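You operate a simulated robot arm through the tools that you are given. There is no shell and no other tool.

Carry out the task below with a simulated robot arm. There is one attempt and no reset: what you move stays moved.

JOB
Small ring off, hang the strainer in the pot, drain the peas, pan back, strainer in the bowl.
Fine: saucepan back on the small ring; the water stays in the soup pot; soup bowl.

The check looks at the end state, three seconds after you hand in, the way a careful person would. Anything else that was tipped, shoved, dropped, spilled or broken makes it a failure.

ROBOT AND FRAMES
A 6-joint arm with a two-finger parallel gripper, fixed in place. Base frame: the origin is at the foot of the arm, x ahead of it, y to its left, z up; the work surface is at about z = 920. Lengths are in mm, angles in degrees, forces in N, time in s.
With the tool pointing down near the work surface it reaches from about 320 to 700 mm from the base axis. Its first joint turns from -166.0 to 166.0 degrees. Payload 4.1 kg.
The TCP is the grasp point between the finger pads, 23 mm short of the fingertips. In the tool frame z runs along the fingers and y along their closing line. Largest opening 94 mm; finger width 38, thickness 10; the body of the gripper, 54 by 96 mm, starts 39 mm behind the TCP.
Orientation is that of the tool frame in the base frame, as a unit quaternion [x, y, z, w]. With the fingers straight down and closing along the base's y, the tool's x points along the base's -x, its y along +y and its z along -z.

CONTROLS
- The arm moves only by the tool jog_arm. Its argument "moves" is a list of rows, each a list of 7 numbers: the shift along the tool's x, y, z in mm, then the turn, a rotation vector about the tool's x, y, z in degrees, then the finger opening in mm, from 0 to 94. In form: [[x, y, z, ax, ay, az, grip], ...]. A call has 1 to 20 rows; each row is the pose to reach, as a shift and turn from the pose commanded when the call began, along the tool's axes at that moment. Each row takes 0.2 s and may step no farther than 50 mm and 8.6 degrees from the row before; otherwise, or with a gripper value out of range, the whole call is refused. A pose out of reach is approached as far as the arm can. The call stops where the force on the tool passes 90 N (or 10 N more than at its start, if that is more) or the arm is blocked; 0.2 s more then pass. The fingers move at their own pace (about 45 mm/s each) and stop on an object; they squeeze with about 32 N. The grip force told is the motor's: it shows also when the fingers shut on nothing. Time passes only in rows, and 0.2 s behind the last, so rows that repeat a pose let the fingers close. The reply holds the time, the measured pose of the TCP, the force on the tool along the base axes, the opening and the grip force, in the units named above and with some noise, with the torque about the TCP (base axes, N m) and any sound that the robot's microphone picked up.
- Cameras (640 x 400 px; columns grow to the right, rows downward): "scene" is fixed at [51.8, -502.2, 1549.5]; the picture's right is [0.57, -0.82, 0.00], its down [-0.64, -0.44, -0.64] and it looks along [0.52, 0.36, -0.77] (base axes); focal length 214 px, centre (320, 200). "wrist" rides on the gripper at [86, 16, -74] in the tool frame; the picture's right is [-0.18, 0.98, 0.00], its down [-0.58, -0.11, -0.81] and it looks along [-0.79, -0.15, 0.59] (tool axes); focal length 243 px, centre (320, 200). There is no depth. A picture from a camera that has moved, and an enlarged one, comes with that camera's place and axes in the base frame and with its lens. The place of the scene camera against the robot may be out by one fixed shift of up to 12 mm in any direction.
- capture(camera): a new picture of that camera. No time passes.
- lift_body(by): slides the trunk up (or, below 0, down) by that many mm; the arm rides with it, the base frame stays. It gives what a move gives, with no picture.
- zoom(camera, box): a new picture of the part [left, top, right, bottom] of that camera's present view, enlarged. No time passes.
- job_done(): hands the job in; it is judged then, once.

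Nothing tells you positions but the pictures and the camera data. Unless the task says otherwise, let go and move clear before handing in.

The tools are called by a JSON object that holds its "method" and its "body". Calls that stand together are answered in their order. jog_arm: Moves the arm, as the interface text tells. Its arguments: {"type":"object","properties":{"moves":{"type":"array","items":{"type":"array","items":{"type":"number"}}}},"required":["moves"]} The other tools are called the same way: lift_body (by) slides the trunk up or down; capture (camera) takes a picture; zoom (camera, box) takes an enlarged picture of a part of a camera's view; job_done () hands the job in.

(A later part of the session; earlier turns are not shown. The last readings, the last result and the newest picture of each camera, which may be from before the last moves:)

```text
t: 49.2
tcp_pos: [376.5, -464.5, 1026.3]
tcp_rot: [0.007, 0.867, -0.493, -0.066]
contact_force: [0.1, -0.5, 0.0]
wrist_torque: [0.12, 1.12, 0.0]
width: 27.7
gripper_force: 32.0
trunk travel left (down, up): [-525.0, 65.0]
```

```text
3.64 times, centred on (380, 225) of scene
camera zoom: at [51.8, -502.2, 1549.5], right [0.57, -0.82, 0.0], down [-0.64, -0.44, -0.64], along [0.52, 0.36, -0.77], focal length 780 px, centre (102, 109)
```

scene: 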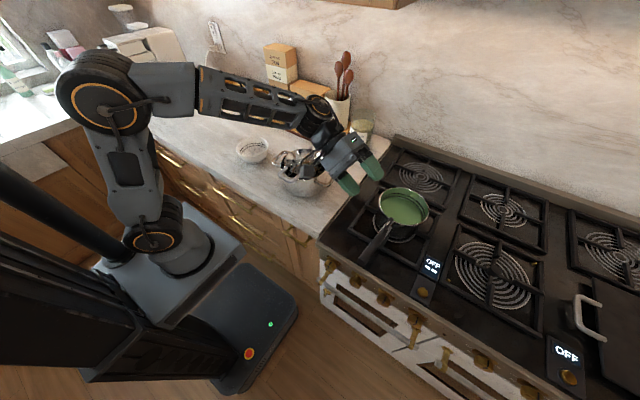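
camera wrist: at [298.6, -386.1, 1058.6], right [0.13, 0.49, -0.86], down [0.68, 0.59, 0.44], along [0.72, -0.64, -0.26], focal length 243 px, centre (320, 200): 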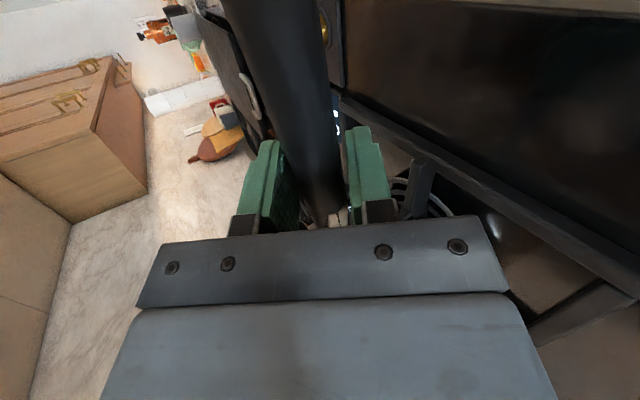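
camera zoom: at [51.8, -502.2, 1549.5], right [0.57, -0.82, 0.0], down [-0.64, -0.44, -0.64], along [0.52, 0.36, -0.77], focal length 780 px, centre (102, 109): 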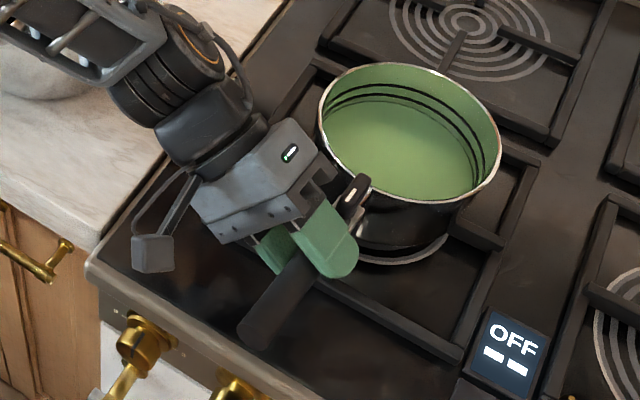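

The handle is gripped (27.7 mm). I'll try a small lift and check load and tilt.

{"method": "jog_arm", "body": {"moves": [[0.3, -2.6, -1.5, 0, 0, 0, 10], [0.65, -5.1, -3, 0, 0, 0, 10], [1, -7.7, -4.5, 0, 0, 0, 10], [1.3, -10.3, -6, 0, 0, 0, 10], [1.6, -12.8, -7.6, 0, 0, 0, 10], [1.6, -12.8, -7.6, 0, 0, 0, 10]]}}

{"method": "capture", "body": {"camera": "wrist"}}

{"method": "zoom", "body": {"camera": "scene", "box": [320, 170, 440, 280]}}

```text
t: 50.6
tcp_pos: [375.5, -464.9, 1041.8]
tcp_rot: [0.009, 0.868, -0.493, -0.066]
contact_force: [-0.6, 0.1, -9.4]
wrist_torque: [0.08, 1.12, -0.03]
width: 27.8
gripper_force: 32.4
trunk travel left (down, up): [-525.0, 65.0]
```

```text
taken
camera wrist: at [298.9, -384.8, 1073.9], right [0.13, 0.49, -0.86], down [0.68, 0.59, 0.44], along [0.72, -0.64, -0.26], focal length 243 px, centre (320, 200)
```

wrist: 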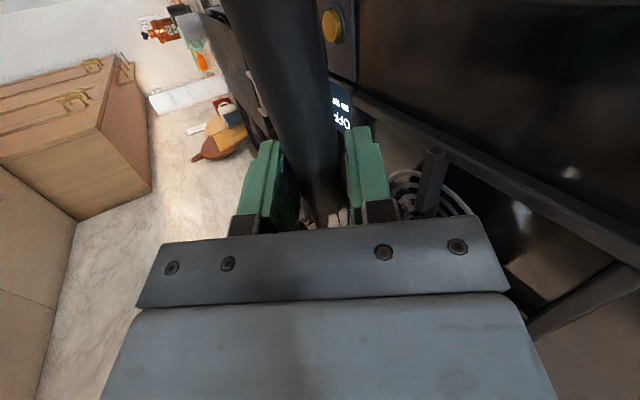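

```text
3.64 times, centred on (380, 225) of scene
camera zoom: at [51.8, -502.2, 1549.5], right [0.57, -0.82, 0.0], down [-0.64, -0.44, -0.64], along [0.52, 0.36, -0.77], focal length 780 px, centre (102, 109)
```

zoom: 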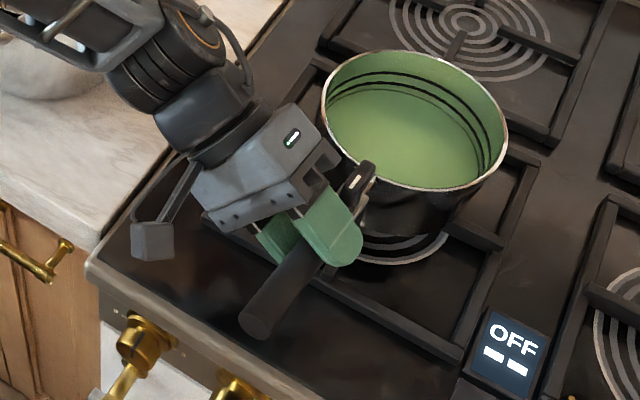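

The pan is up: about 9.4 N at a lever of 119 mm, holding steady and level. I'll lift to carrying height slowly.

{"method": "jog_arm", "body": {"moves": [[1.1, -8.6, -5, 0, 0, 0, 10], [2.7, -21.4, -12.6, 0, 0, 0, 10], [4.3, -34.2, -20.1, 0, 0, 0, 10], [5.9, -47, -27.7, 0, 0, 0, 10], [7.5, -59.9, -35.2, 0, 0, 0, 10], [9.1, -72.7, -42.8, 0, 0, 0, 10], [10.7, -85.6, -50.3, 0, 0, 0, 10], [11.6, -92.4, -54.4, 0, 0, 0, 10], [11.6, -92.4, -54.4, 0, 0, 0, 10]]}}

{"method": "capture", "body": {"camera": "scene"}}

{"method": "zoom", "body": {"camera": "scene", "box": [320, 130, 460, 260]}}

```text
t: 52.6
tcp_pos: [376.9, -464.1, 1150.4]
tcp_rot: [0.008, 0.867, -0.494, -0.066]
contact_force: [-0.6, 0.0, -9.6]
wrist_torque: [0.14, 1.09, -0.03]
width: 27.8
gripper_force: 31.8
trunk travel left (down, up): [-525.0, 65.0]
```

```text
taken
```

scene: 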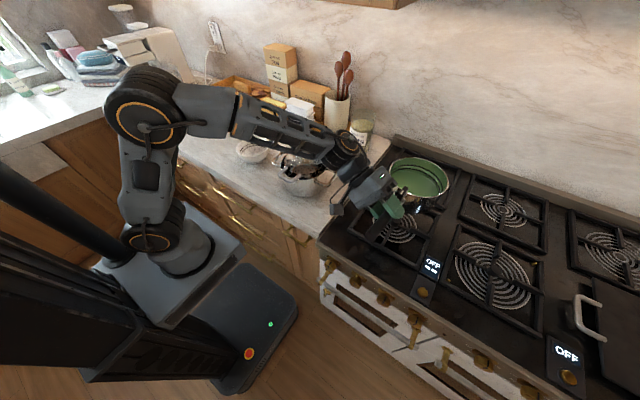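

```text
3.08 times, centred on (390, 195) of scene
camera zoom: at [51.8, -502.2, 1549.5], right [0.57, -0.82, 0.0], down [-0.64, -0.44, -0.64], along [0.52, 0.36, -0.77], focal length 660 px, centre (105, 215)
```

zoom: 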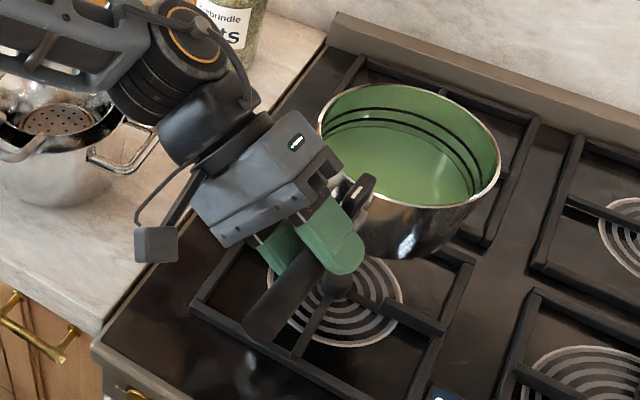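

The pan is level with no spill. I'll carry it smoothly over to the far (left) side of the pot at this height.

{"method": "jog_arm", "body": {"moves": [[0.5, 2.4, -4.1, 0, 0, 0, 10], [1.6, 7.1, -12.3, 0, 0, 0, 10], [3.8, 16.6, -28.6, 0, 0, 0, 10], [6.5, 28.4, -49, 0, 0, 0, 10], [9.8, 42.6, -73.5, 0, 0, 0, 10], [13.6, 59.2, -102.1, 0, 0, 0, 10], [16.9, 73.4, -126.6, 0, 0, 0, 10], [20.7, 90, -155.2, 0, 0, 0, 10], [24.5, 106.6, -183.8, 0, 0, 0, 10], [28.3, 123.1, -212.4, 0, 0, 0, 10], [32.1, 139.7, -241, 0, 0, 0, 10], [35.9, 156.3, -269.5, 0, 0, 0, 10], [39.7, 172.9, -298.1, 0, 0, 0, 10], [43.5, 189.4, -326.7, 0, 0, 0, 10], [46.8, 203.6, -351.2, 0, 0, 0, 10], [49.5, 215.5, -371.6, 0, 0, 0, 10], [51.7, 225, -388, 0, 0, 0, 10], [53.3, 232.1, -400.2, 0, 0, 0, 10], [54.4, 236.8, -408.4, 0, 0, 0, 10], [54.4, 236.8, -408.4, 0, 0, 0, 10]]}}

{"method": "capture", "body": {"camera": "scene"}}

{"method": "zoom", "body": {"camera": "scene", "box": [200, 80, 380, 220]}}

{"method": "capture", "body": {"camera": "wrist"}}

```text
t: 56.8
tcp_pos: [359.5, 12.0, 1156.7]
tcp_rot: [0.008, 0.867, -0.494, -0.066]
contact_force: [0.2, -0.2, -9.0]
wrist_torque: [0.14, 1.11, -0.04]
width: 27.8
gripper_force: 31.9
trunk travel left (down, up): [-525.0, 65.0]
```

```text
taken
```

scene: 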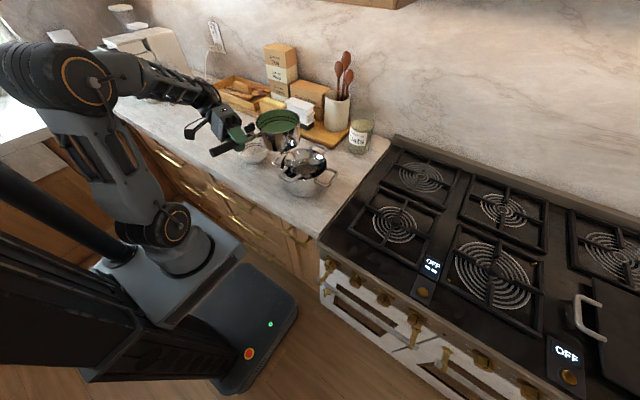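

```text
2.86 times, centred on (290, 150) of scene
camera zoom: at [51.8, -502.2, 1549.5], right [0.57, -0.82, 0.0], down [-0.64, -0.44, -0.64], along [0.52, 0.36, -0.77], focal length 613 px, centre (406, 343)
```

zoom: 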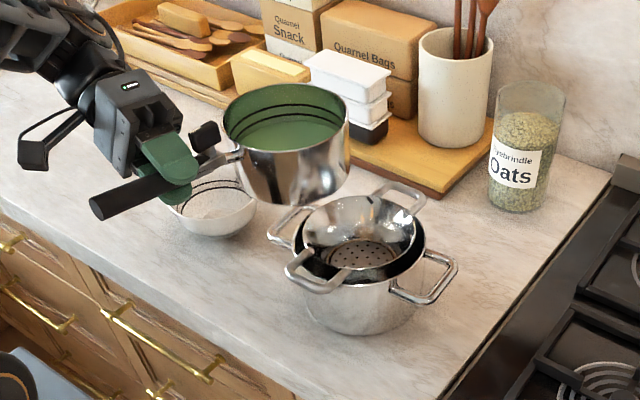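

```text
taken
camera wrist: at [283.4, 90.9, 1189.7], right [0.13, 0.49, -0.86], down [0.68, 0.59, 0.44], along [0.72, -0.65, -0.25], focal length 243 px, centre (320, 200)
```

wrist: 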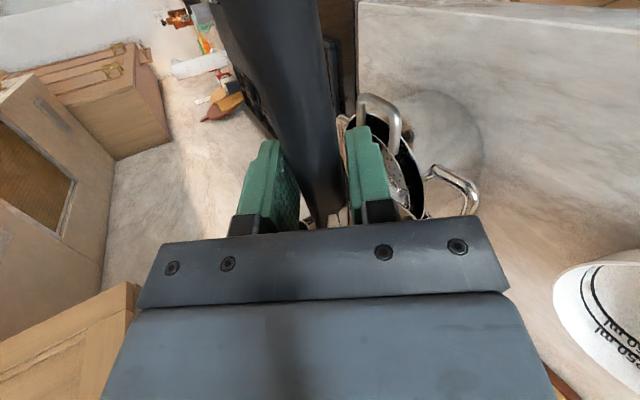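

The pan is steady left of the pot. Tipping it nose-down (rotating about the axis across the handle) loads the grip least, so I'll back the pan toward me, swing it behind the strainer and pre-tilt it 25°, below the pouring point.

{"method": "jog_arm", "body": {"moves": [[2.6, -3.1, 2, 0, 0.38, -0.65, 10], [8.8, -10.5, 6.5, 0, 1.27, -2.15, 10], [17.5, -21, 13, 0, 2.54, -4.3, 10], [26.3, -31.5, 19.6, 0, 3.8, -6.45, 10], [35, -42, 26.2, 0, 5.1, -8.6, 10], [43.9, -52.5, 32.7, 0, 6.35, -10.75, 10], [52.6, -63, 39.2, 0, 7.6, -12.9, 10], [61.4, -73.4, 45.8, 0, 8.9, -15, 10], [70.2, -83.9, 52.3, 0, 10.2, -17.2, 10], [78.9, -94.4, 58.9, 0, 11.4, -19.4, 10], [85, -101.8, 63.4, 0, 12.3, -20.8, 10], [87.7, -104.9, 65.4, 0, 12.7, -21.5, 10], [87.7, -104.9, 65.4, 0, 12.7, -21.5, 10]]}}

{"method": "capture", "body": {"camera": "scene"}}

{"method": "zoom", "body": {"camera": "scene", "box": [200, 80, 380, 220]}}

{"method": "capture", "body": {"camera": "wrist"}}

```text
t: 59.6
tcp_pos: [270.2, -92.0, 1223.9]
tcp_rot: [-0.1, 0.841, -0.469, -0.252]
contact_force: [0.0, -0.2, -8.6]
wrist_torque: [0.12, 0.81, 0.03]
width: 27.8
gripper_force: 32.2
trunk travel left (down, up): [-525.0, 65.0]
```

```text
taken
```

scene: 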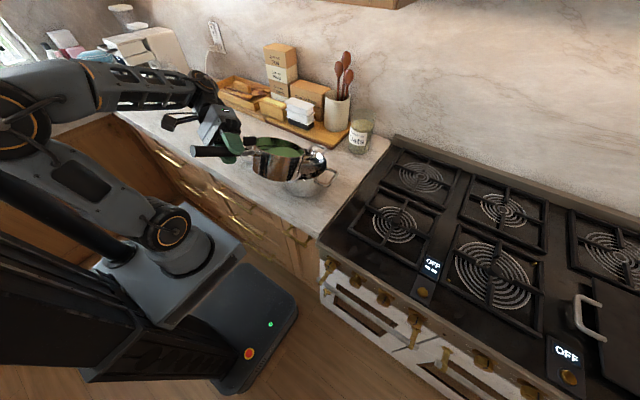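

```text
2.86 times, centred on (290, 150) of scene
camera zoom: at [51.8, -502.2, 1549.5], right [0.57, -0.82, 0.0], down [-0.64, -0.44, -0.64], along [0.52, 0.36, -0.77], focal length 613 px, centre (406, 343)
```

zoom: 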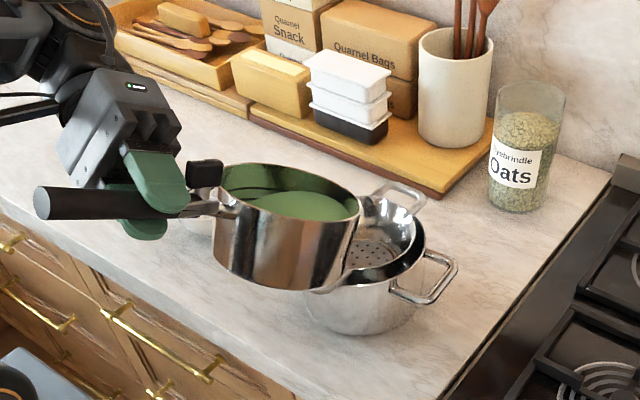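

```text
taken
camera wrist: at [215.0, -14.5, 1288.6], right [-0.24, 0.52, -0.82], down [0.81, 0.58, 0.13], along [0.54, -0.63, -0.56], focal length 243 px, centre (320, 200)
```

wrist: 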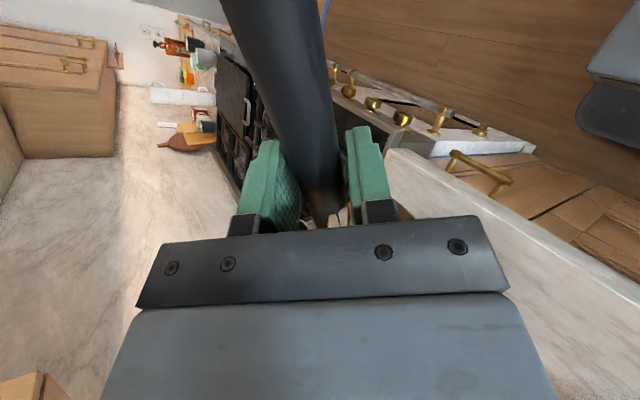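

The pan is poised with its lip over the near part of the strainer. I'll start the pour slowly, up to about 40°, and look.

{"method": "jog_arm", "body": {"moves": [[-2.2, -4.6, -3.1, 0, 1.27, -2.16, 10], [-4.5, -9.3, -6.4, 0, 2.54, -4.31, 10], [-6.5, -15.6, -10.1, 0, 3.8, -6.47, 10], [-8.5, -21.9, -13.7, 0, 5.07, -8.62, 10], [-11.5, -29, -18.1, 0, 6.34, -10.8, 10], [-14.6, -36.3, -22.5, 0, 7.6, -12.9, 10]]}}

{"method": "zoom", "body": {"camera": "scene", "box": [200, 80, 380, 220]}}

```text
t: 61.0
tcp_pos: [305.3, -93.8, 1252.9]
tcp_rot: [-0.161, 0.807, -0.442, -0.358]
contact_force: [-1.0, -0.3, -9.1]
wrist_torque: [0.08, 0.56, 0.02]
width: 27.6
gripper_force: 32.0
trunk travel left (down, up): [-525.0, 65.0]
```

```text
2.86 times, centred on (290, 150) of scene
camera zoom: at [51.8, -502.2, 1549.5], right [0.57, -0.82, 0.0], down [-0.64, -0.44, -0.64], along [0.52, 0.36, -0.77], focal length 613 px, centre (406, 343)
```

zoom: 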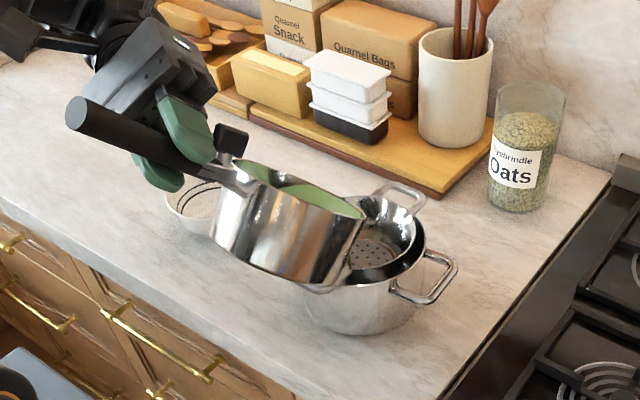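

{"method": "jog_arm", "body": {"moves": [[-0.9, -5.8, -3.5, 0, 1.02, -1.72, 10], [-2.3, -12, -7.3, 0, 2.04, -3.44, 10], [-4.2, -18.1, -10.8, 0, 3.07, -5.16, 10], [-6.5, -24.1, -14.6, 0, 4.09, -6.88, 10], [-8.9, -30.2, -18.2, 0, 5.1, -8.6, 10]]}}

{"method": "zoom", "body": {"camera": "scene", "box": [200, 80, 380, 220]}}

```text
t: 62.2
tcp_pos: [336.9, -106.6, 1263.2]
tcp_rot: [-0.203, 0.775, -0.422, -0.425]
contact_force: [0.9, 0.0, -9.5]
wrist_torque: [0.05, 0.32, 0.01]
width: 27.5
gripper_force: 32.2
out of reach, approached as far as the arm can: row 4, 5
trunk travel left (down, up): [-525.0, 65.0]
```

```text
2.86 times, centred on (290, 150) of scene
camera zoom: at [51.8, -502.2, 1549.5], right [0.57, -0.82, 0.0], down [-0.64, -0.44, -0.64], along [0.52, 0.36, -0.77], focal length 613 px, centre (406, 343)
```

zoom: 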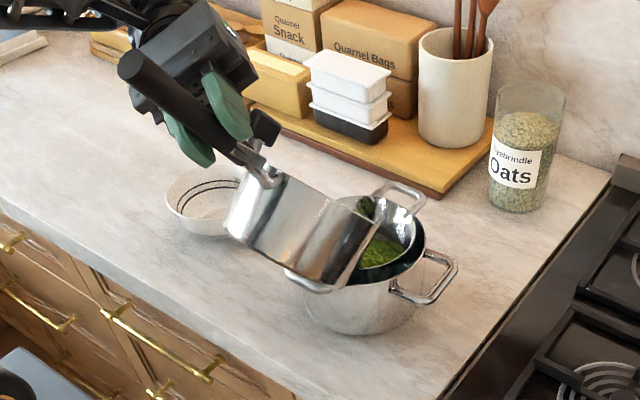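

Peas are coming out into the strainer. The arm reported a reach limit at this posture, so before I continue I'll look closely at the state.

{"method": "zoom", "body": {"camera": "scene", "box": [255, 125, 345, 195]}}

{"method": "capture", "body": {"camera": "wrist"}}

{"method": "capture", "body": {"camera": "scene"}}

```text
5.71 times, centred on (300, 160) of scene
camera zoom: at [51.8, -502.2, 1549.5], right [0.57, -0.82, 0.0], down [-0.64, -0.44, -0.64], along [0.52, 0.36, -0.77], focal length 1226 px, centre (434, 429)
```

zoom: 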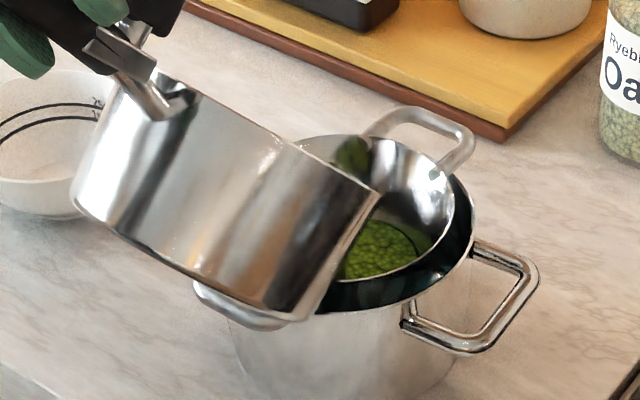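

```text
taken
camera wrist: at [315.1, -32.0, 1347.8], right [-0.56, 0.54, -0.63], down [0.79, 0.58, -0.2], along [0.25, -0.61, -0.75], focal length 243 px, centre (320, 200)
```

wrist: 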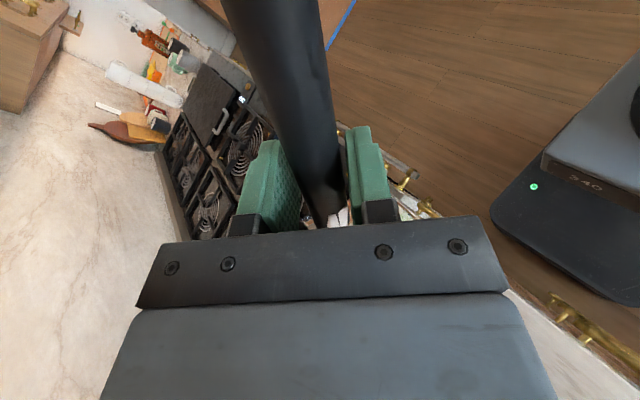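

```text
taken
```

scene: 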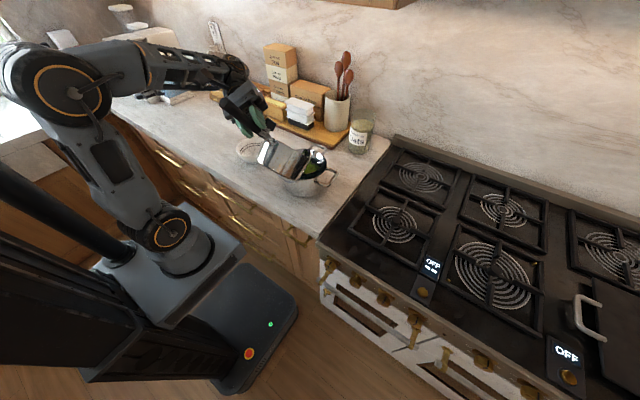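

Plenty of peas are already in the strainer. I'll hold this tilt for a second to let the flow settle and read the weight.

{"method": "jog_arm", "body": {"moves": [[0, 0, 0, 0, 0, 0, 10], [0, 0, 0, 0, 0, 0, 10], [0, 0, 0, 0, 0, 0, 10], [0, 0, 0, 0, 0, 0, 10], [0, 0, 0, 0, 0, 0, 10]]}}

{"method": "zoom", "body": {"camera": "scene", "box": [255, 125, 345, 195]}}

```text
t: 63.4
tcp_pos: [336.6, -105.9, 1263.1]
tcp_rot: [-0.203, 0.775, -0.423, -0.423]
contact_force: [0.0, -0.5, -8.9]
wrist_torque: [0.04, 0.3, 0.03]
width: 27.8
gripper_force: 31.8
trunk travel left (down, up): [-525.0, 65.0]
```

```text
5.71 times, centred on (300, 160) of scene
camera zoom: at [51.8, -502.2, 1549.5], right [0.57, -0.82, 0.0], down [-0.64, -0.44, -0.64], along [0.52, 0.36, -0.77], focal length 1226 px, centre (434, 429)
```

zoom: 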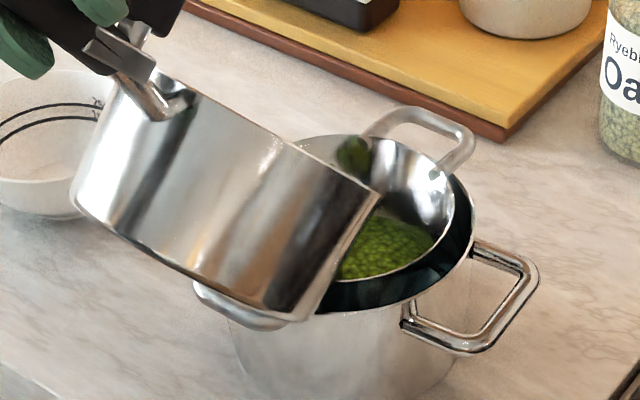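

Contents settle into the strainer cleanly. The wrist joint is the limit in this lean, so I'll keep tipping mainly by spinning the tool axis while reducing the lean, keeping the lip over the strainer.

{"method": "jog_arm", "body": {"moves": [[1.3, -5.4, 1.1, 0.2, -1.7, -1.8, 10], [2.7, -10.7, 2.2, 0.4, -3.4, -3.6, 10], [4, -16.1, 3.3, 0.62, -5.05, -5.39, 10], [0.6, -25, 3, 0.92, -5.5, -8.1, 10], [-2.9, -33.9, 2.6, 1.2, -6, -10.9, 10], [-6.3, -42.8, 2.3, 1.5, -6.4, -13.6, 10], [-9.8, -51.7, 1.9, 1.8, -6.9, -16.3, 10], [-13.2, -60.6, 1.6, 2.11, -7.35, -19.04, 10], [-13.2, -60.6, 1.6, 2.11, -7.35, -19.04, 10]]}}

{"method": "zoom", "body": {"camera": "scene", "box": [220, 95, 360, 205]}}

```text
t: 65.4
tcp_pos: [382.9, -142.4, 1281.5]
tcp_rot: [-0.361, 0.749, -0.346, -0.435]
contact_force: [0.5, -0.6, -7.8]
wrist_torque: [-0.22, 0.1, 0.06]
width: 27.6
gripper_force: 32.0
trunk travel left (down, up): [-525.0, 65.0]
```

```text
3.64 times, centred on (290, 150) of scene
camera zoom: at [51.8, -502.2, 1549.5], right [0.57, -0.82, 0.0], down [-0.64, -0.44, -0.64], along [0.52, 0.36, -0.77], focal length 780 px, centre (429, 382)
```

zoom: 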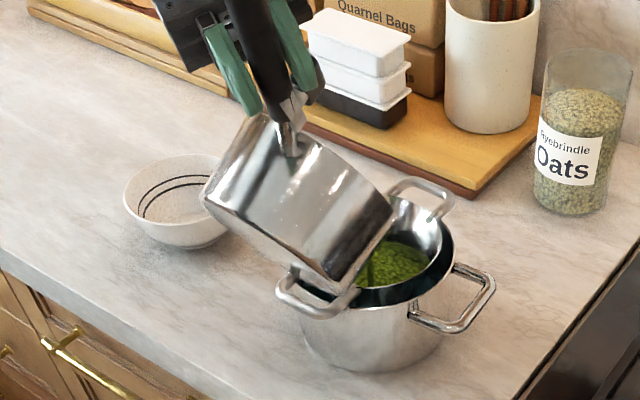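

The weight is dropping (now 7.8 N) and everything lands inside. Continuing the tip to about 80°.

{"method": "jog_arm", "body": {"moves": [[-3.1, -10.8, 0.7, 0.41, -0.49, -2.93, 10], [-6.2, -21.6, 1.3, 0.82, -0.98, -5.85, 10], [-9.3, -32.4, 2, 1.23, -1.46, -8.8, 10], [-12.4, -43.2, 2.6, 1.64, -1.95, -11.7, 10], [-16.5, -51.6, 1.9, 1.7, -1.9, -14.1, 10], [-20.5, -60, 1.1, 1.7, -1.9, -16.5, 10], [-24.6, -68.5, 0.4, 1.8, -1.85, -18.9, 10], [-28.6, -76.9, -0.4, 1.8, -1.8, -21.3, 10], [-32.7, -85.3, -1.1, 1.85, -1.78, -23.7, 10], [-32.7, -85.3, -1.1, 1.85, -1.78, -23.7, 10]]}}

{"method": "zoom", "body": {"camera": "scene", "box": [220, 95, 360, 205]}}

```text
t: 67.6
tcp_pos: [468.6, -176.5, 1270.0]
tcp_rot: [-0.52, 0.659, -0.256, -0.479]
contact_force: [-0.5, 1.1, -6.7]
wrist_torque: [-0.27, -0.23, -0.01]
width: 28.0
gripper_force: 31.5
trunk travel left (down, up): [-525.0, 65.0]
```

```text
3.64 times, centred on (290, 150) of scene
camera zoom: at [51.8, -502.2, 1549.5], right [0.57, -0.82, 0.0], down [-0.64, -0.44, -0.64], along [0.52, 0.36, -0.77], focal length 780 px, centre (429, 382)
```

zoom: 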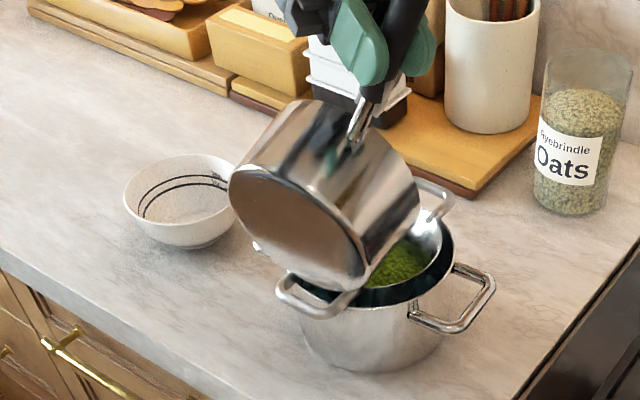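

{"method": "jog_arm", "body": {"moves": [[-1.4, -8.7, -0.7, 0, 0, -2.5, 10], [-2.8, -17.4, -1.4, 0, 0, -5, 10], [-4.2, -26, -2, 0, 0, -7.5, 10], [-5.5, -34.7, -2.7, 0, 0, -10, 10], [-6.9, -43.4, -3.4, 0, 0, -12.5, 10], [-8.3, -52.1, -4.1, 0, 0, -15, 10], [-10.9, -60.4, -5.3, 0, 0, -17.5, 10], [-13.6, -68.7, -6.5, 0, 0, -20, 10], [-16.2, -77, -7.6, 0, 0, -22.5, 10], [-18.8, -85.3, -8.8, 0, 0, -25, 10], [-18.8, -85.3, -8.8, 0, 0, -25, 10]]}}

{"method": "zoom", "body": {"camera": "scene", "box": [220, 75, 360, 205]}}

```text
t: 70.0
tcp_pos: [550.1, -189.9, 1243.2]
tcp_rot: [0.65, -0.531, 0.146, 0.523]
contact_force: [0.5, -0.5, -6.2]
wrist_torque: [-0.29, -0.48, 0.01]
width: 27.7
gripper_force: 31.7
trunk travel left (down, up): [-525.0, 65.0]
```

```text
3.08 times, centred on (290, 140) of scene
camera zoom: at [51.8, -502.2, 1549.5], right [0.57, -0.82, 0.0], down [-0.64, -0.44, -0.64], along [0.52, 0.36, -0.77], focal length 660 px, centre (412, 385)
```

zoom: 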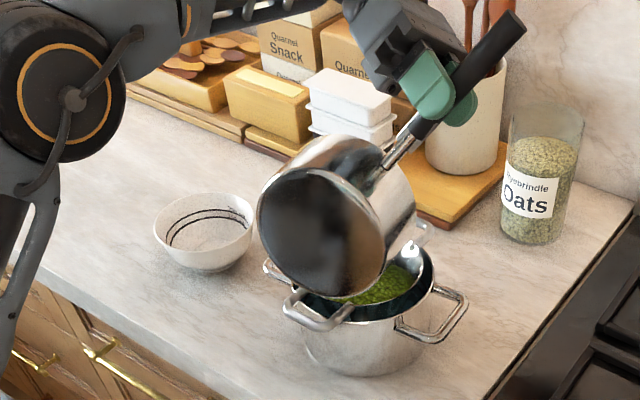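

{"method": "jog_arm", "body": {"moves": [[-0.3, -9.3, -1.8, 0, 0, -2.7, 10], [-0.5, -18.5, -3.7, 0, 0, -5.3, 10], [-0.8, -27.8, -5.5, 0, 0, -8, 10], [-0.8, -27.8, -5.5, 0, 0, -8, 10], [-0.8, -27.8, -5.5, 0, 0, -8, 10], [-0.8, -27.8, -5.5, 0, 0, -8, 10], [-0.8, -27.8, -5.5, 0, 0, -8, 10]]}}

{"method": "zoom", "body": {"camera": "scene", "box": [220, 75, 360, 205]}}

```text
t: 71.6
tcp_pos: [576.0, -186.8, 1228.8]
tcp_rot: [0.686, -0.485, 0.109, 0.532]
contact_force: [-0.2, 0.1, -5.7]
wrist_torque: [-0.31, -0.54, -0.01]
width: 27.7
gripper_force: 31.6
trunk travel left (down, up): [-525.0, 65.0]
```

```text
3.08 times, centred on (290, 140) of scene
camera zoom: at [51.8, -502.2, 1549.5], right [0.57, -0.82, 0.0], down [-0.64, -0.44, -0.64], along [0.52, 0.36, -0.77], focal length 660 px, centre (412, 385)
```

zoom: 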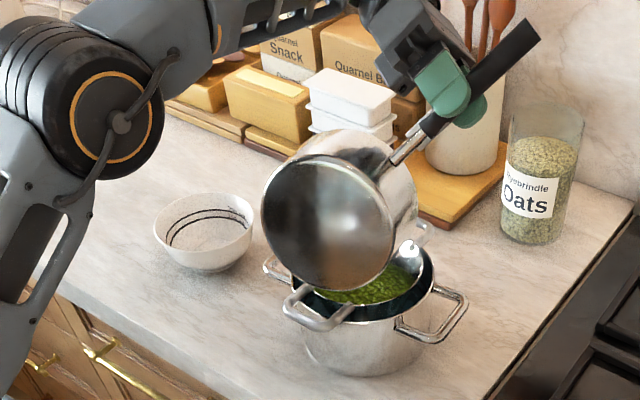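

{"method": "jog_arm", "body": {"moves": [[0, 0, 0, 0, 0, 0, 10], [0, 0, 0, 0, 0, 0, 10], [0, 0, 0, 0, 0, 0, 10], [0, 0, 0, 0, 0, 0, 10], [0, 0, 0, 0, 0, 0, 10], [0, 0, 0, 0, 0, 0, 10], [0, 0, 0, 0, 0, 0, 10], [0, 0, 0, 0, 0, 0, 10]]}}

{"method": "zoom", "body": {"camera": "scene", "box": [265, 135, 335, 195]}}

```text
t: 73.4
tcp_pos: [575.5, -187.2, 1230.5]
tcp_rot: [0.686, -0.484, 0.109, 0.532]
contact_force: [0.4, -0.7, -6.4]
wrist_torque: [-0.33, -0.56, 0.02]
width: 27.7
gripper_force: 31.5
trunk travel left (down, up): [-525.0, 65.0]
```

```text
6.67 times, centred on (300, 165) of scene
camera zoom: at [51.8, -502.2, 1549.5], right [0.57, -0.82, 0.0], down [-0.64, -0.44, -0.64], along [0.52, 0.36, -0.77], focal length 1430 px, centre (453, 433)
```

zoom: 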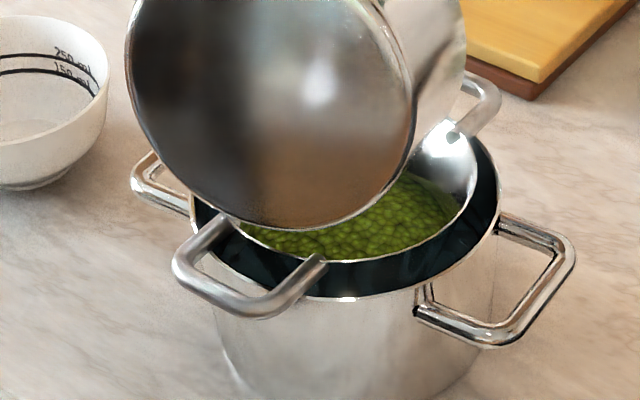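

The weight has settled at about 6 N, so the pan is empty and the peas sit in the strainer. I'll un-tip by reversing the motion while rising clear.

{"method": "jog_arm", "body": {"moves": [[3.5, 18, -0.6, 0, 0, 4, 10], [6.9, 36, -1.1, 0, 0, 8, 10], [3.6, 54.1, 0.5, 0, 0, 13, 10], [0.3, 72.2, 2, 0, 0, 18, 10], [-6.5, 89.3, 3.1, 0, 0, 23, 10], [-13.4, 106.4, 4.3, 0, 0, 28, 10], [-20.2, 123.5, 5.4, 0, 0, 33, 10], [-31.7, 144, 6, 0, 0, 39, 10], [-43.2, 164.6, 6.5, 0, 0, 45, 10], [-54.8, 177.9, 5.4, 0, 0, 51, 10], [-66.5, 191.3, 4.4, 0, 0, 57, 10], [-78.1, 204.6, 3.3, 0, 0, 63, 10], [-96, 219, 2.5, 0, 0, 70.5, 10], [-113.8, 233.4, 1.6, 0, 0, 78, 10], [-132.3, 244.4, 0.4, 0, 0, 85.5, 10], [-150.8, 255.3, -0.8, 0, 0, 93, 10], [-150.8, 255.3, -0.8, 0, 0, 93, 10]]}}

{"method": "capture", "body": {"camera": "scene"}}

{"method": "zoom", "body": {"camera": "scene", "box": [200, 75, 360, 205]}}

```text
t: 77.0
tcp_pos: [299.1, -94.5, 1288.5]
tcp_rot: [-0.12, 0.832, -0.461, -0.286]
contact_force: [-0.3, 0.4, -5.5]
wrist_torque: [0.05, 0.44, 0.01]
width: 27.6
gripper_force: 31.7
trunk travel left (down, up): [-525.0, 65.0]
```

```text
taken
```

scene: 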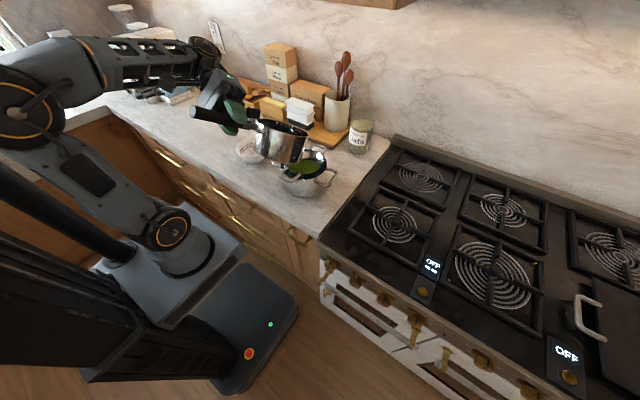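

```text
3.08 times, centred on (280, 140) of scene
camera zoom: at [51.8, -502.2, 1549.5], right [0.57, -0.82, 0.0], down [-0.64, -0.44, -0.64], along [0.52, 0.36, -0.77], focal length 660 px, centre (443, 385)
```

zoom: 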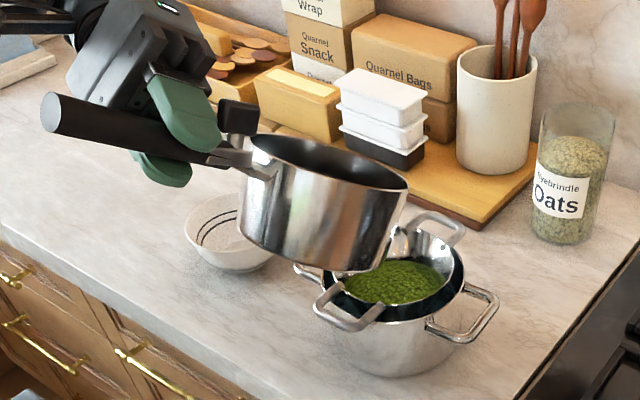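

The pan looks empty inside. I'll level it and head back toward the stove.

{"method": "jog_arm", "body": {"moves": [[-17.3, -0.1, 19.7, 0, -2.53, 4.3, 10], [-34.5, -0.2, 39.4, 0, -5.07, 8.6, 10], [-51.8, -0.4, 59, 0, -7.6, 12.9, 10], [-69, -0.5, 78.7, 0, -10.1, 17.2, 10], [-86.3, -0.6, 98.4, 0, -12.7, 21.5, 10], [-103.5, -0.7, 118.1, 0, -15.2, 25.8, 10], [-103.5, -0.7, 118.1, 0, -15.2, 25.8, 10]]}}

{"method": "zoom", "body": {"camera": "scene", "box": [240, 100, 380, 210]}}

{"method": "capture", "body": {"camera": "wrist"}}

```text
t: 78.6
tcp_pos: [341.5, -200.1, 1179.6]
tcp_rot: [0.009, 0.867, -0.493, -0.065]
contact_force: [0.1, 0.1, -6.0]
wrist_torque: [0.09, 0.72, 0.01]
width: 27.8
gripper_force: 32.2
trunk travel left (down, up): [-525.0, 65.0]
```

```text
3.64 times, centred on (310, 155) of scene
camera zoom: at [51.8, -502.2, 1549.5], right [0.57, -0.82, 0.0], down [-0.64, -0.44, -0.64], along [0.52, 0.36, -0.77], focal length 780 px, centre (356, 364)
```

zoom: 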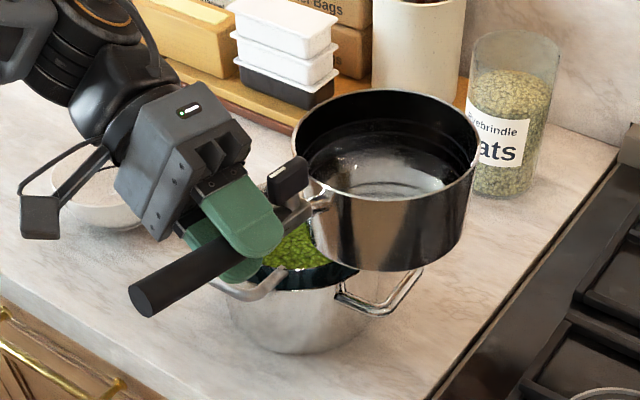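

```text
taken
camera wrist: at [264.9, -121.3, 1212.2], right [0.13, 0.49, -0.86], down [0.68, 0.59, 0.44], along [0.72, -0.65, -0.25], focal length 243 px, centre (320, 200)
```

wrist: 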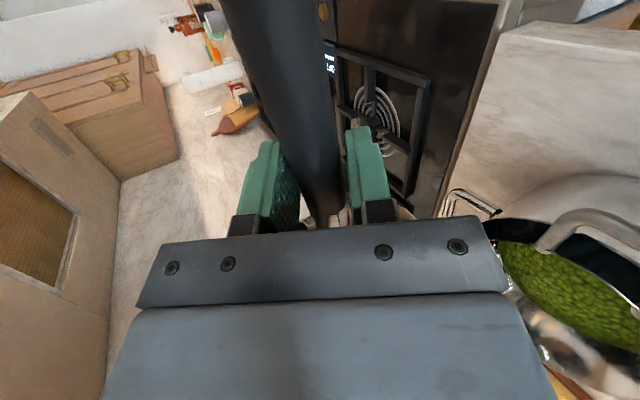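

The pan is empty and level. Carrying it back above the small ring now.

{"method": "jog_arm", "body": {"moves": [[-2.9, -5.6, 11.8, 0, 0, 0, 10], [-8.7, -16.9, 35.5, 0, 0, 0, 10], [-16.3, -31.5, 66.2, 0, 0, 0, 10], [-25, -48.3, 101.7, 0, 0, 0, 10], [-33.8, -65.2, 137.1, 0, 0, 0, 10], [-42.5, -82.1, 172.6, 0, 0, 0, 10], [-50.6, -97.8, 205.7, 0, 0, 0, 10], [-56.5, -109, 229.3, 0, 0, 0, 10], [-58.2, -112.4, 236.4, 0, 0, 0, 10], [-58.2, -112.4, 236.4, 0, 0, 0, 10]]}}

{"method": "zoom", "body": {"camera": "scene", "box": [320, 130, 460, 260]}}

```text
t: 80.8
tcp_pos: [375.5, -463.3, 1150.8]
tcp_rot: [0.008, 0.867, -0.493, -0.067]
contact_force: [0.0, 0.4, -6.1]
wrist_torque: [0.07, 0.74, 0.0]
width: 27.6
gripper_force: 32.2
trunk travel left (down, up): [-525.0, 65.0]
```

```text
3.08 times, centred on (390, 195) of scene
camera zoom: at [51.8, -502.2, 1549.5], right [0.57, -0.82, 0.0], down [-0.64, -0.44, -0.64], along [0.52, 0.36, -0.77], focal length 660 px, centre (105, 215)
```

zoom: 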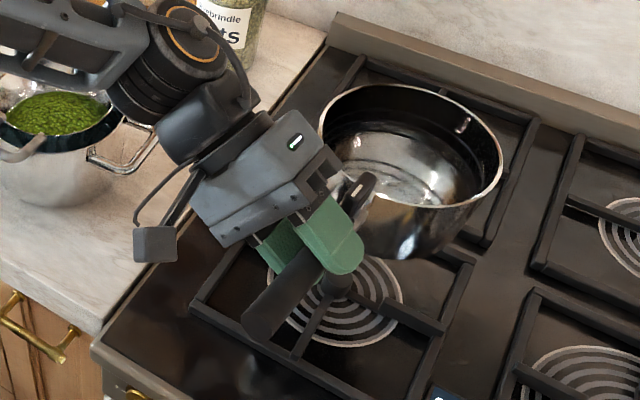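

{"method": "jog_arm", "body": {"moves": [[-2.7, 12.1, 8.5, 0, 0, 0, 10], [-4.3, 25, 16, 0, 0, 0, 10], [-6, 37.8, 23.5, 0, 0, 0, 10], [-7.6, 50.6, 31.1, 0, 0, 0, 10], [-9.2, 63.4, 38.7, 0, 0, 0, 10], [-10.8, 76.3, 46.2, 0, 0, 0, 10], [-12.4, 89.1, 53.8, 0, 0, 0, 10], [-13.3, 96.8, 58.3, 0, 0, 0, 10], [-13.8, 100.3, 60.3, 0, 0, 0, 10], [-13.8, 100.3, 60.3, 0, 0, 0, 10]]}}

{"method": "zoom", "body": {"camera": "scene", "box": [320, 160, 440, 280]}}

```text
t: 83.0
tcp_pos: [375.1, -464.9, 1032.7]
tcp_rot: [0.009, 0.867, -0.494, -0.066]
contact_force: [-0.8, -0.4, -6.4]
wrist_torque: [0.09, 0.74, -0.01]
width: 27.4
gripper_force: 31.9
trunk travel left (down, up): [-525.0, 65.0]
```

```text
3.33 times, centred on (380, 220) of scene
camera zoom: at [51.8, -502.2, 1549.5], right [0.57, -0.82, 0.0], down [-0.64, -0.44, -0.64], along [0.52, 0.36, -0.77], focal length 715 px, centre (120, 133)
```

zoom: 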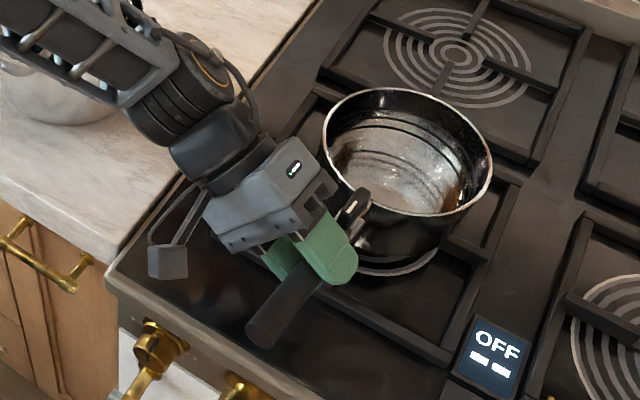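

{"method": "jog_arm", "body": {"moves": [[-0.2, 1.7, 1, 0, 0, 0, 10], [-0.4, 3.4, 2, 0, 0, 0, 10], [-0.5, 4.3, 2.5, 0, 0, 0, 10], [-0.5, 4.3, 2.5, 0, 0, 0, 10]]}}

```text
t: 84.0
tcp_pos: [375.3, -465.6, 1026.9]
tcp_rot: [0.008, 0.867, -0.494, -0.066]
contact_force: [-1.0, 0.4, -6.4]
wrist_torque: [0.11, 0.73, 0.0]
width: 27.8
gripper_force: 32.4
trunk travel left (down, up): [-525.0, 65.0]
```

{"method": "jog_arm", "body": {"moves": [[-0.1, 0.9, 0.5, 0, 0, 0, 10], [-0.2, 1.7, 1, 0, 0, 0, 10], [-0.2, 1.7, 1, 0, 0, 0, 10]]}}

```text
t: 84.8
tcp_pos: [375.6, -465.2, 1025.5]
tcp_rot: [0.009, 0.867, -0.494, -0.065]
contact_force: [0.9, 0.3, -0.2]
wrist_torque: [0.25, 0.07, 0.09]
width: 27.6
gripper_force: 32.0
trunk travel left (down, up): [-525.0, 65.0]
```

The pan rests on the grate (load gone). I'll open the fingers and withdraw sideways, keeping clear of the tab.

{"method": "jog_arm", "body": {"moves": [[0, 0, 0, 0, 0, 0, 30], [0, 0, 0, 0, 0, 0, 50], [0, 0, 0, 0, 0, 0, 70], [0, 0, 0, 0, 0, 0, 70], [4, 0, -15, 0, 0, 0, 70], [8, 0, -40, 0, 0, 0, 70], [12, 0, -70, 0, 0, 0, 70], [12, 0, -70, 0, 0, 0, 70]]}}

{"method": "zoom", "body": {"camera": "scene", "box": [320, 160, 440, 280]}}

{"method": "capture", "body": {"camera": "wrist"}}

```text
t: 86.6
tcp_pos: [373.0, -405.2, 1063.6]
tcp_rot: [0.009, 0.867, -0.493, -0.066]
contact_force: [-0.3, 0.4, 0.3]
wrist_torque: [0.0, 0.0, -0.02]
width: 70.0
gripper_force: 0.0
trunk travel left (down, up): [-525.0, 65.0]
```

```text
3.33 times, centred on (380, 220) of scene
camera zoom: at [51.8, -502.2, 1549.5], right [0.57, -0.82, 0.0], down [-0.64, -0.44, -0.64], along [0.52, 0.36, -0.77], focal length 715 px, centre (120, 133)
```

zoom: 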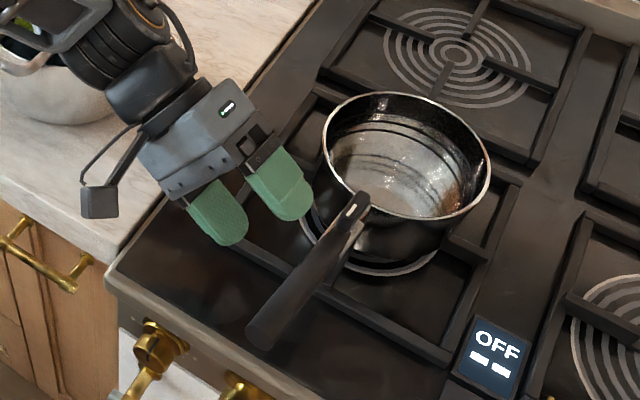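

```text
taken
camera wrist: at [296.6, -326.3, 1095.4], right [0.13, 0.49, -0.86], down [0.68, 0.59, 0.44], along [0.72, -0.65, -0.25], focal length 243 px, centre (320, 200)
```

wrist: 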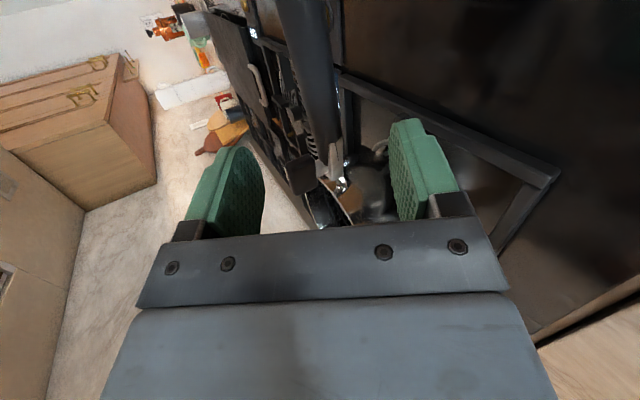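

The pan is back on the small ring. Now I'll go back up to tool-down and look at the strainer with the peas.

{"method": "jog_arm", "body": {"moves": [[-0.5, -7.9, -30.3, -7.4, -1, -0.14, 80], [-1, -15.7, -60.7, -14.8, -2, -0.28, 90], [-1.5, -23.6, -91, -22.2, -3, -0.4, 92], [-2, -31.5, -121.4, -29.5, -4, -0.55, 92], [-2.4, -39.3, -151.8, -36.9, -4.9, -0.7, 92], [-2.9, -47.2, -182, -44.3, -5.9, -0.8, 92], [-3.4, -55, -212.5, -51.7, -6.9, -0.96, 92], [-3.9, -62.9, -242.8, -59.1, -7.9, -1.1, 92], [-3.9, -62.9, -242.8, -59.1, -7.9, -1.1, 92]]}}

{"method": "capture", "body": {"camera": "wrist"}}

{"method": "capture", "body": {"camera": "scene"}}

```text
t: 88.6
tcp_pos: [409.1, -230.7, 1239.1]
tcp_rot: [-0.001, 1.0, 0.0, 0.0]
contact_force: [0.3, -0.1, 0.5]
wrist_torque: [0.02, 0.02, 0.02]
width: 92.0
gripper_force: 0.1
trunk travel left (down, up): [-525.0, 65.0]
```

```text
taken
camera wrist: at [322.0, -213.3, 1313.6], right [0.18, 0.98, 0.0], down [0.58, -0.11, 0.81], along [0.79, -0.15, -0.59], focal length 243 px, centre (320, 200)
```

wrist: 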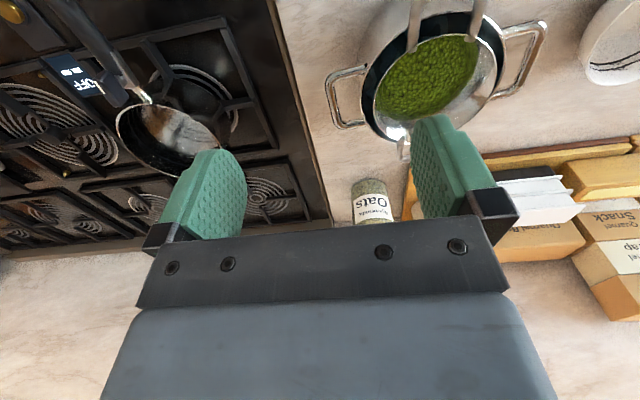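

```text
taken
```

scene: 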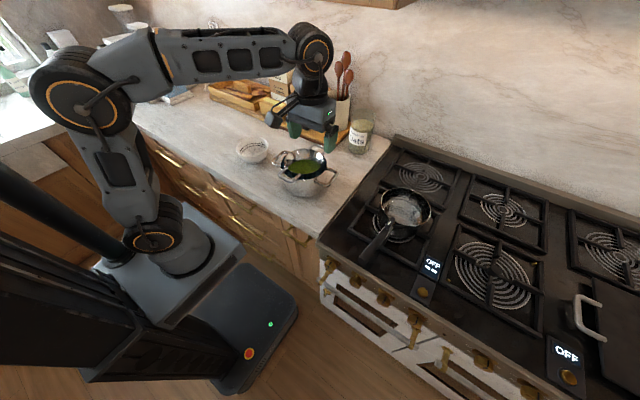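

{"method": "zoom", "body": {"camera": "wrist", "box": [310, 0, 550, 170]}}

{"method": "zoom", "body": {"camera": "wrist", "box": [40, 40, 260, 200]}}

{"method": "zoom", "body": {"camera": "scene", "box": [225, 120, 355, 210]}}

{"method": "zoom", "body": {"camera": "scene", "box": [350, 165, 450, 275]}}

```text
2.35 times, centred on (430, 85) of wrist
camera zoom: at [322.0, -213.3, 1313.6], right [0.18, 0.98, 0.0], down [0.58, -0.11, 0.81], along [0.79, -0.15, -0.59], focal length 571 px, centre (61, 471)
```

zoom: 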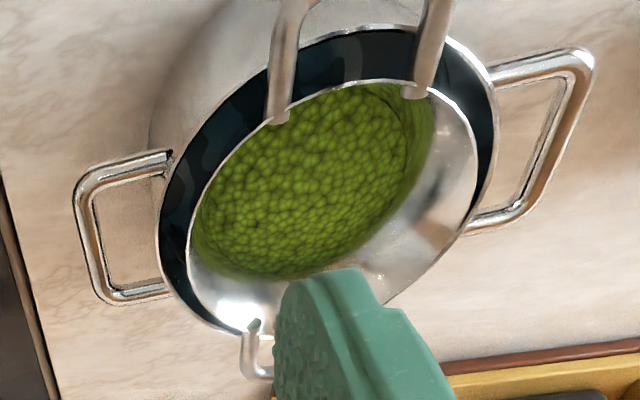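

```text
2.50 times, centred on (150, 120) of wrist
camera zoom: at [322.0, -213.3, 1313.6], right [0.18, 0.98, 0.0], down [0.58, -0.11, 0.81], along [0.79, -0.15, -0.59], focal length 606 px, centre (745, 400)
```

zoom: 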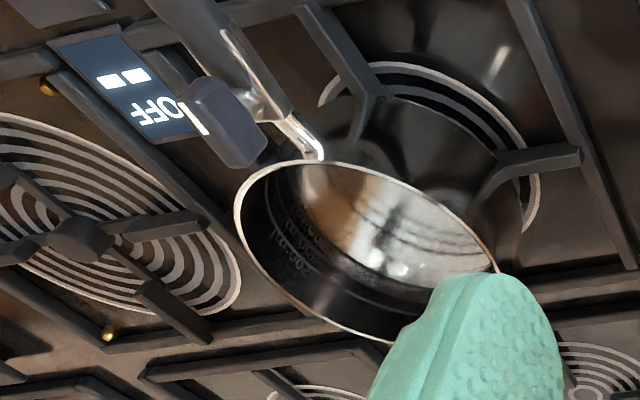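

```text
4.44 times, centred on (290, 165) of scene
camera zoom: at [51.8, -502.2, 1549.5], right [0.57, -0.82, 0.0], down [-0.64, -0.44, -0.64], along [0.52, 0.36, -0.77], focal length 953 px, centre (453, 356)
```

zoom: 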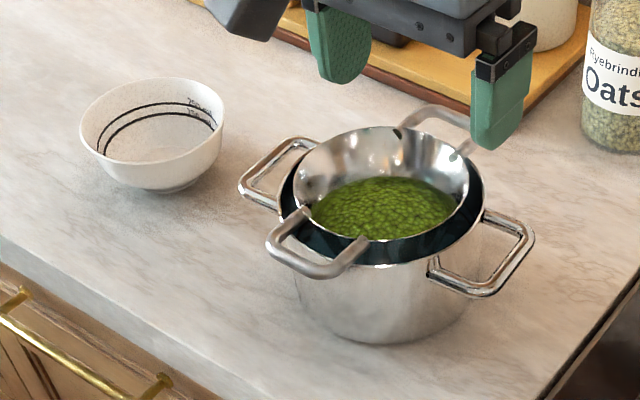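

```text
3.64 times, centred on (400, 220) of scene
camera zoom: at [51.8, -502.2, 1549.5], right [0.57, -0.82, 0.0], down [-0.64, -0.44, -0.64], along [0.52, 0.36, -0.77], focal length 780 px, centre (29, 127)
```

zoom: 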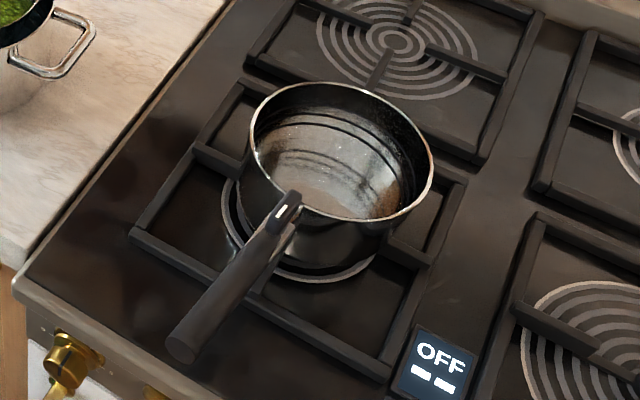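

Peas are in the strainer, the water is in the pot and the pan is empty on its ring. I'll move above the strainer's near handle and check alignment.

{"method": "jog_arm", "body": {"moves": [[0, 41, 10, 0, 0, 0, 92], [-0.2, 82, 30, 0, 0, 0, 92], [-0.4, 123.7, 60, 0, 0, 0, 92], [-0.4, 123.7, 95, 0, 0, 0, 92], [-0.4, 123.7, 95, 0, 0, 0, 92]]}}

{"method": "capture", "body": {"camera": "wrist"}}

{"method": "zoom", "body": {"camera": "wrist", "box": [220, 20, 440, 220]}}

```text
refused: row 3 steps farther than a row can; nothing moved
```

```text
taken
camera wrist: at [322.0, -213.3, 1313.6], right [0.18, 0.98, 0.0], down [0.58, -0.11, 0.81], along [0.79, -0.15, -0.59], focal length 243 px, centre (320, 200)
```

wrist: 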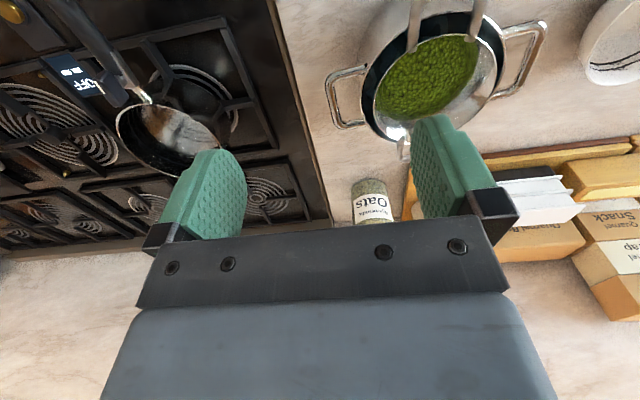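

```text
2.00 times, centred on (330, 120) of wrist
camera zoom: at [322.0, -213.3, 1313.6], right [0.18, 0.98, 0.0], down [0.58, -0.11, 0.81], along [0.79, -0.15, -0.59], focal length 485 px, centre (300, 360)
```

zoom: 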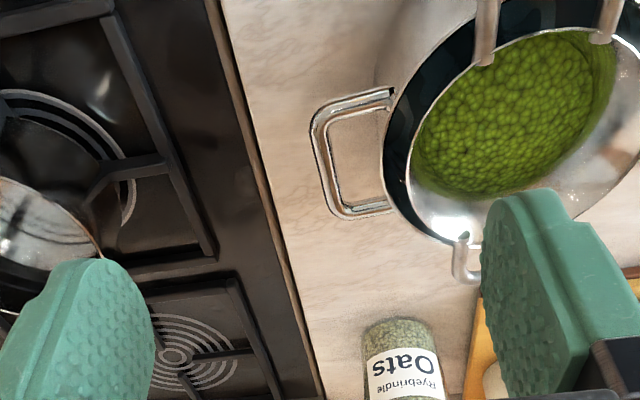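

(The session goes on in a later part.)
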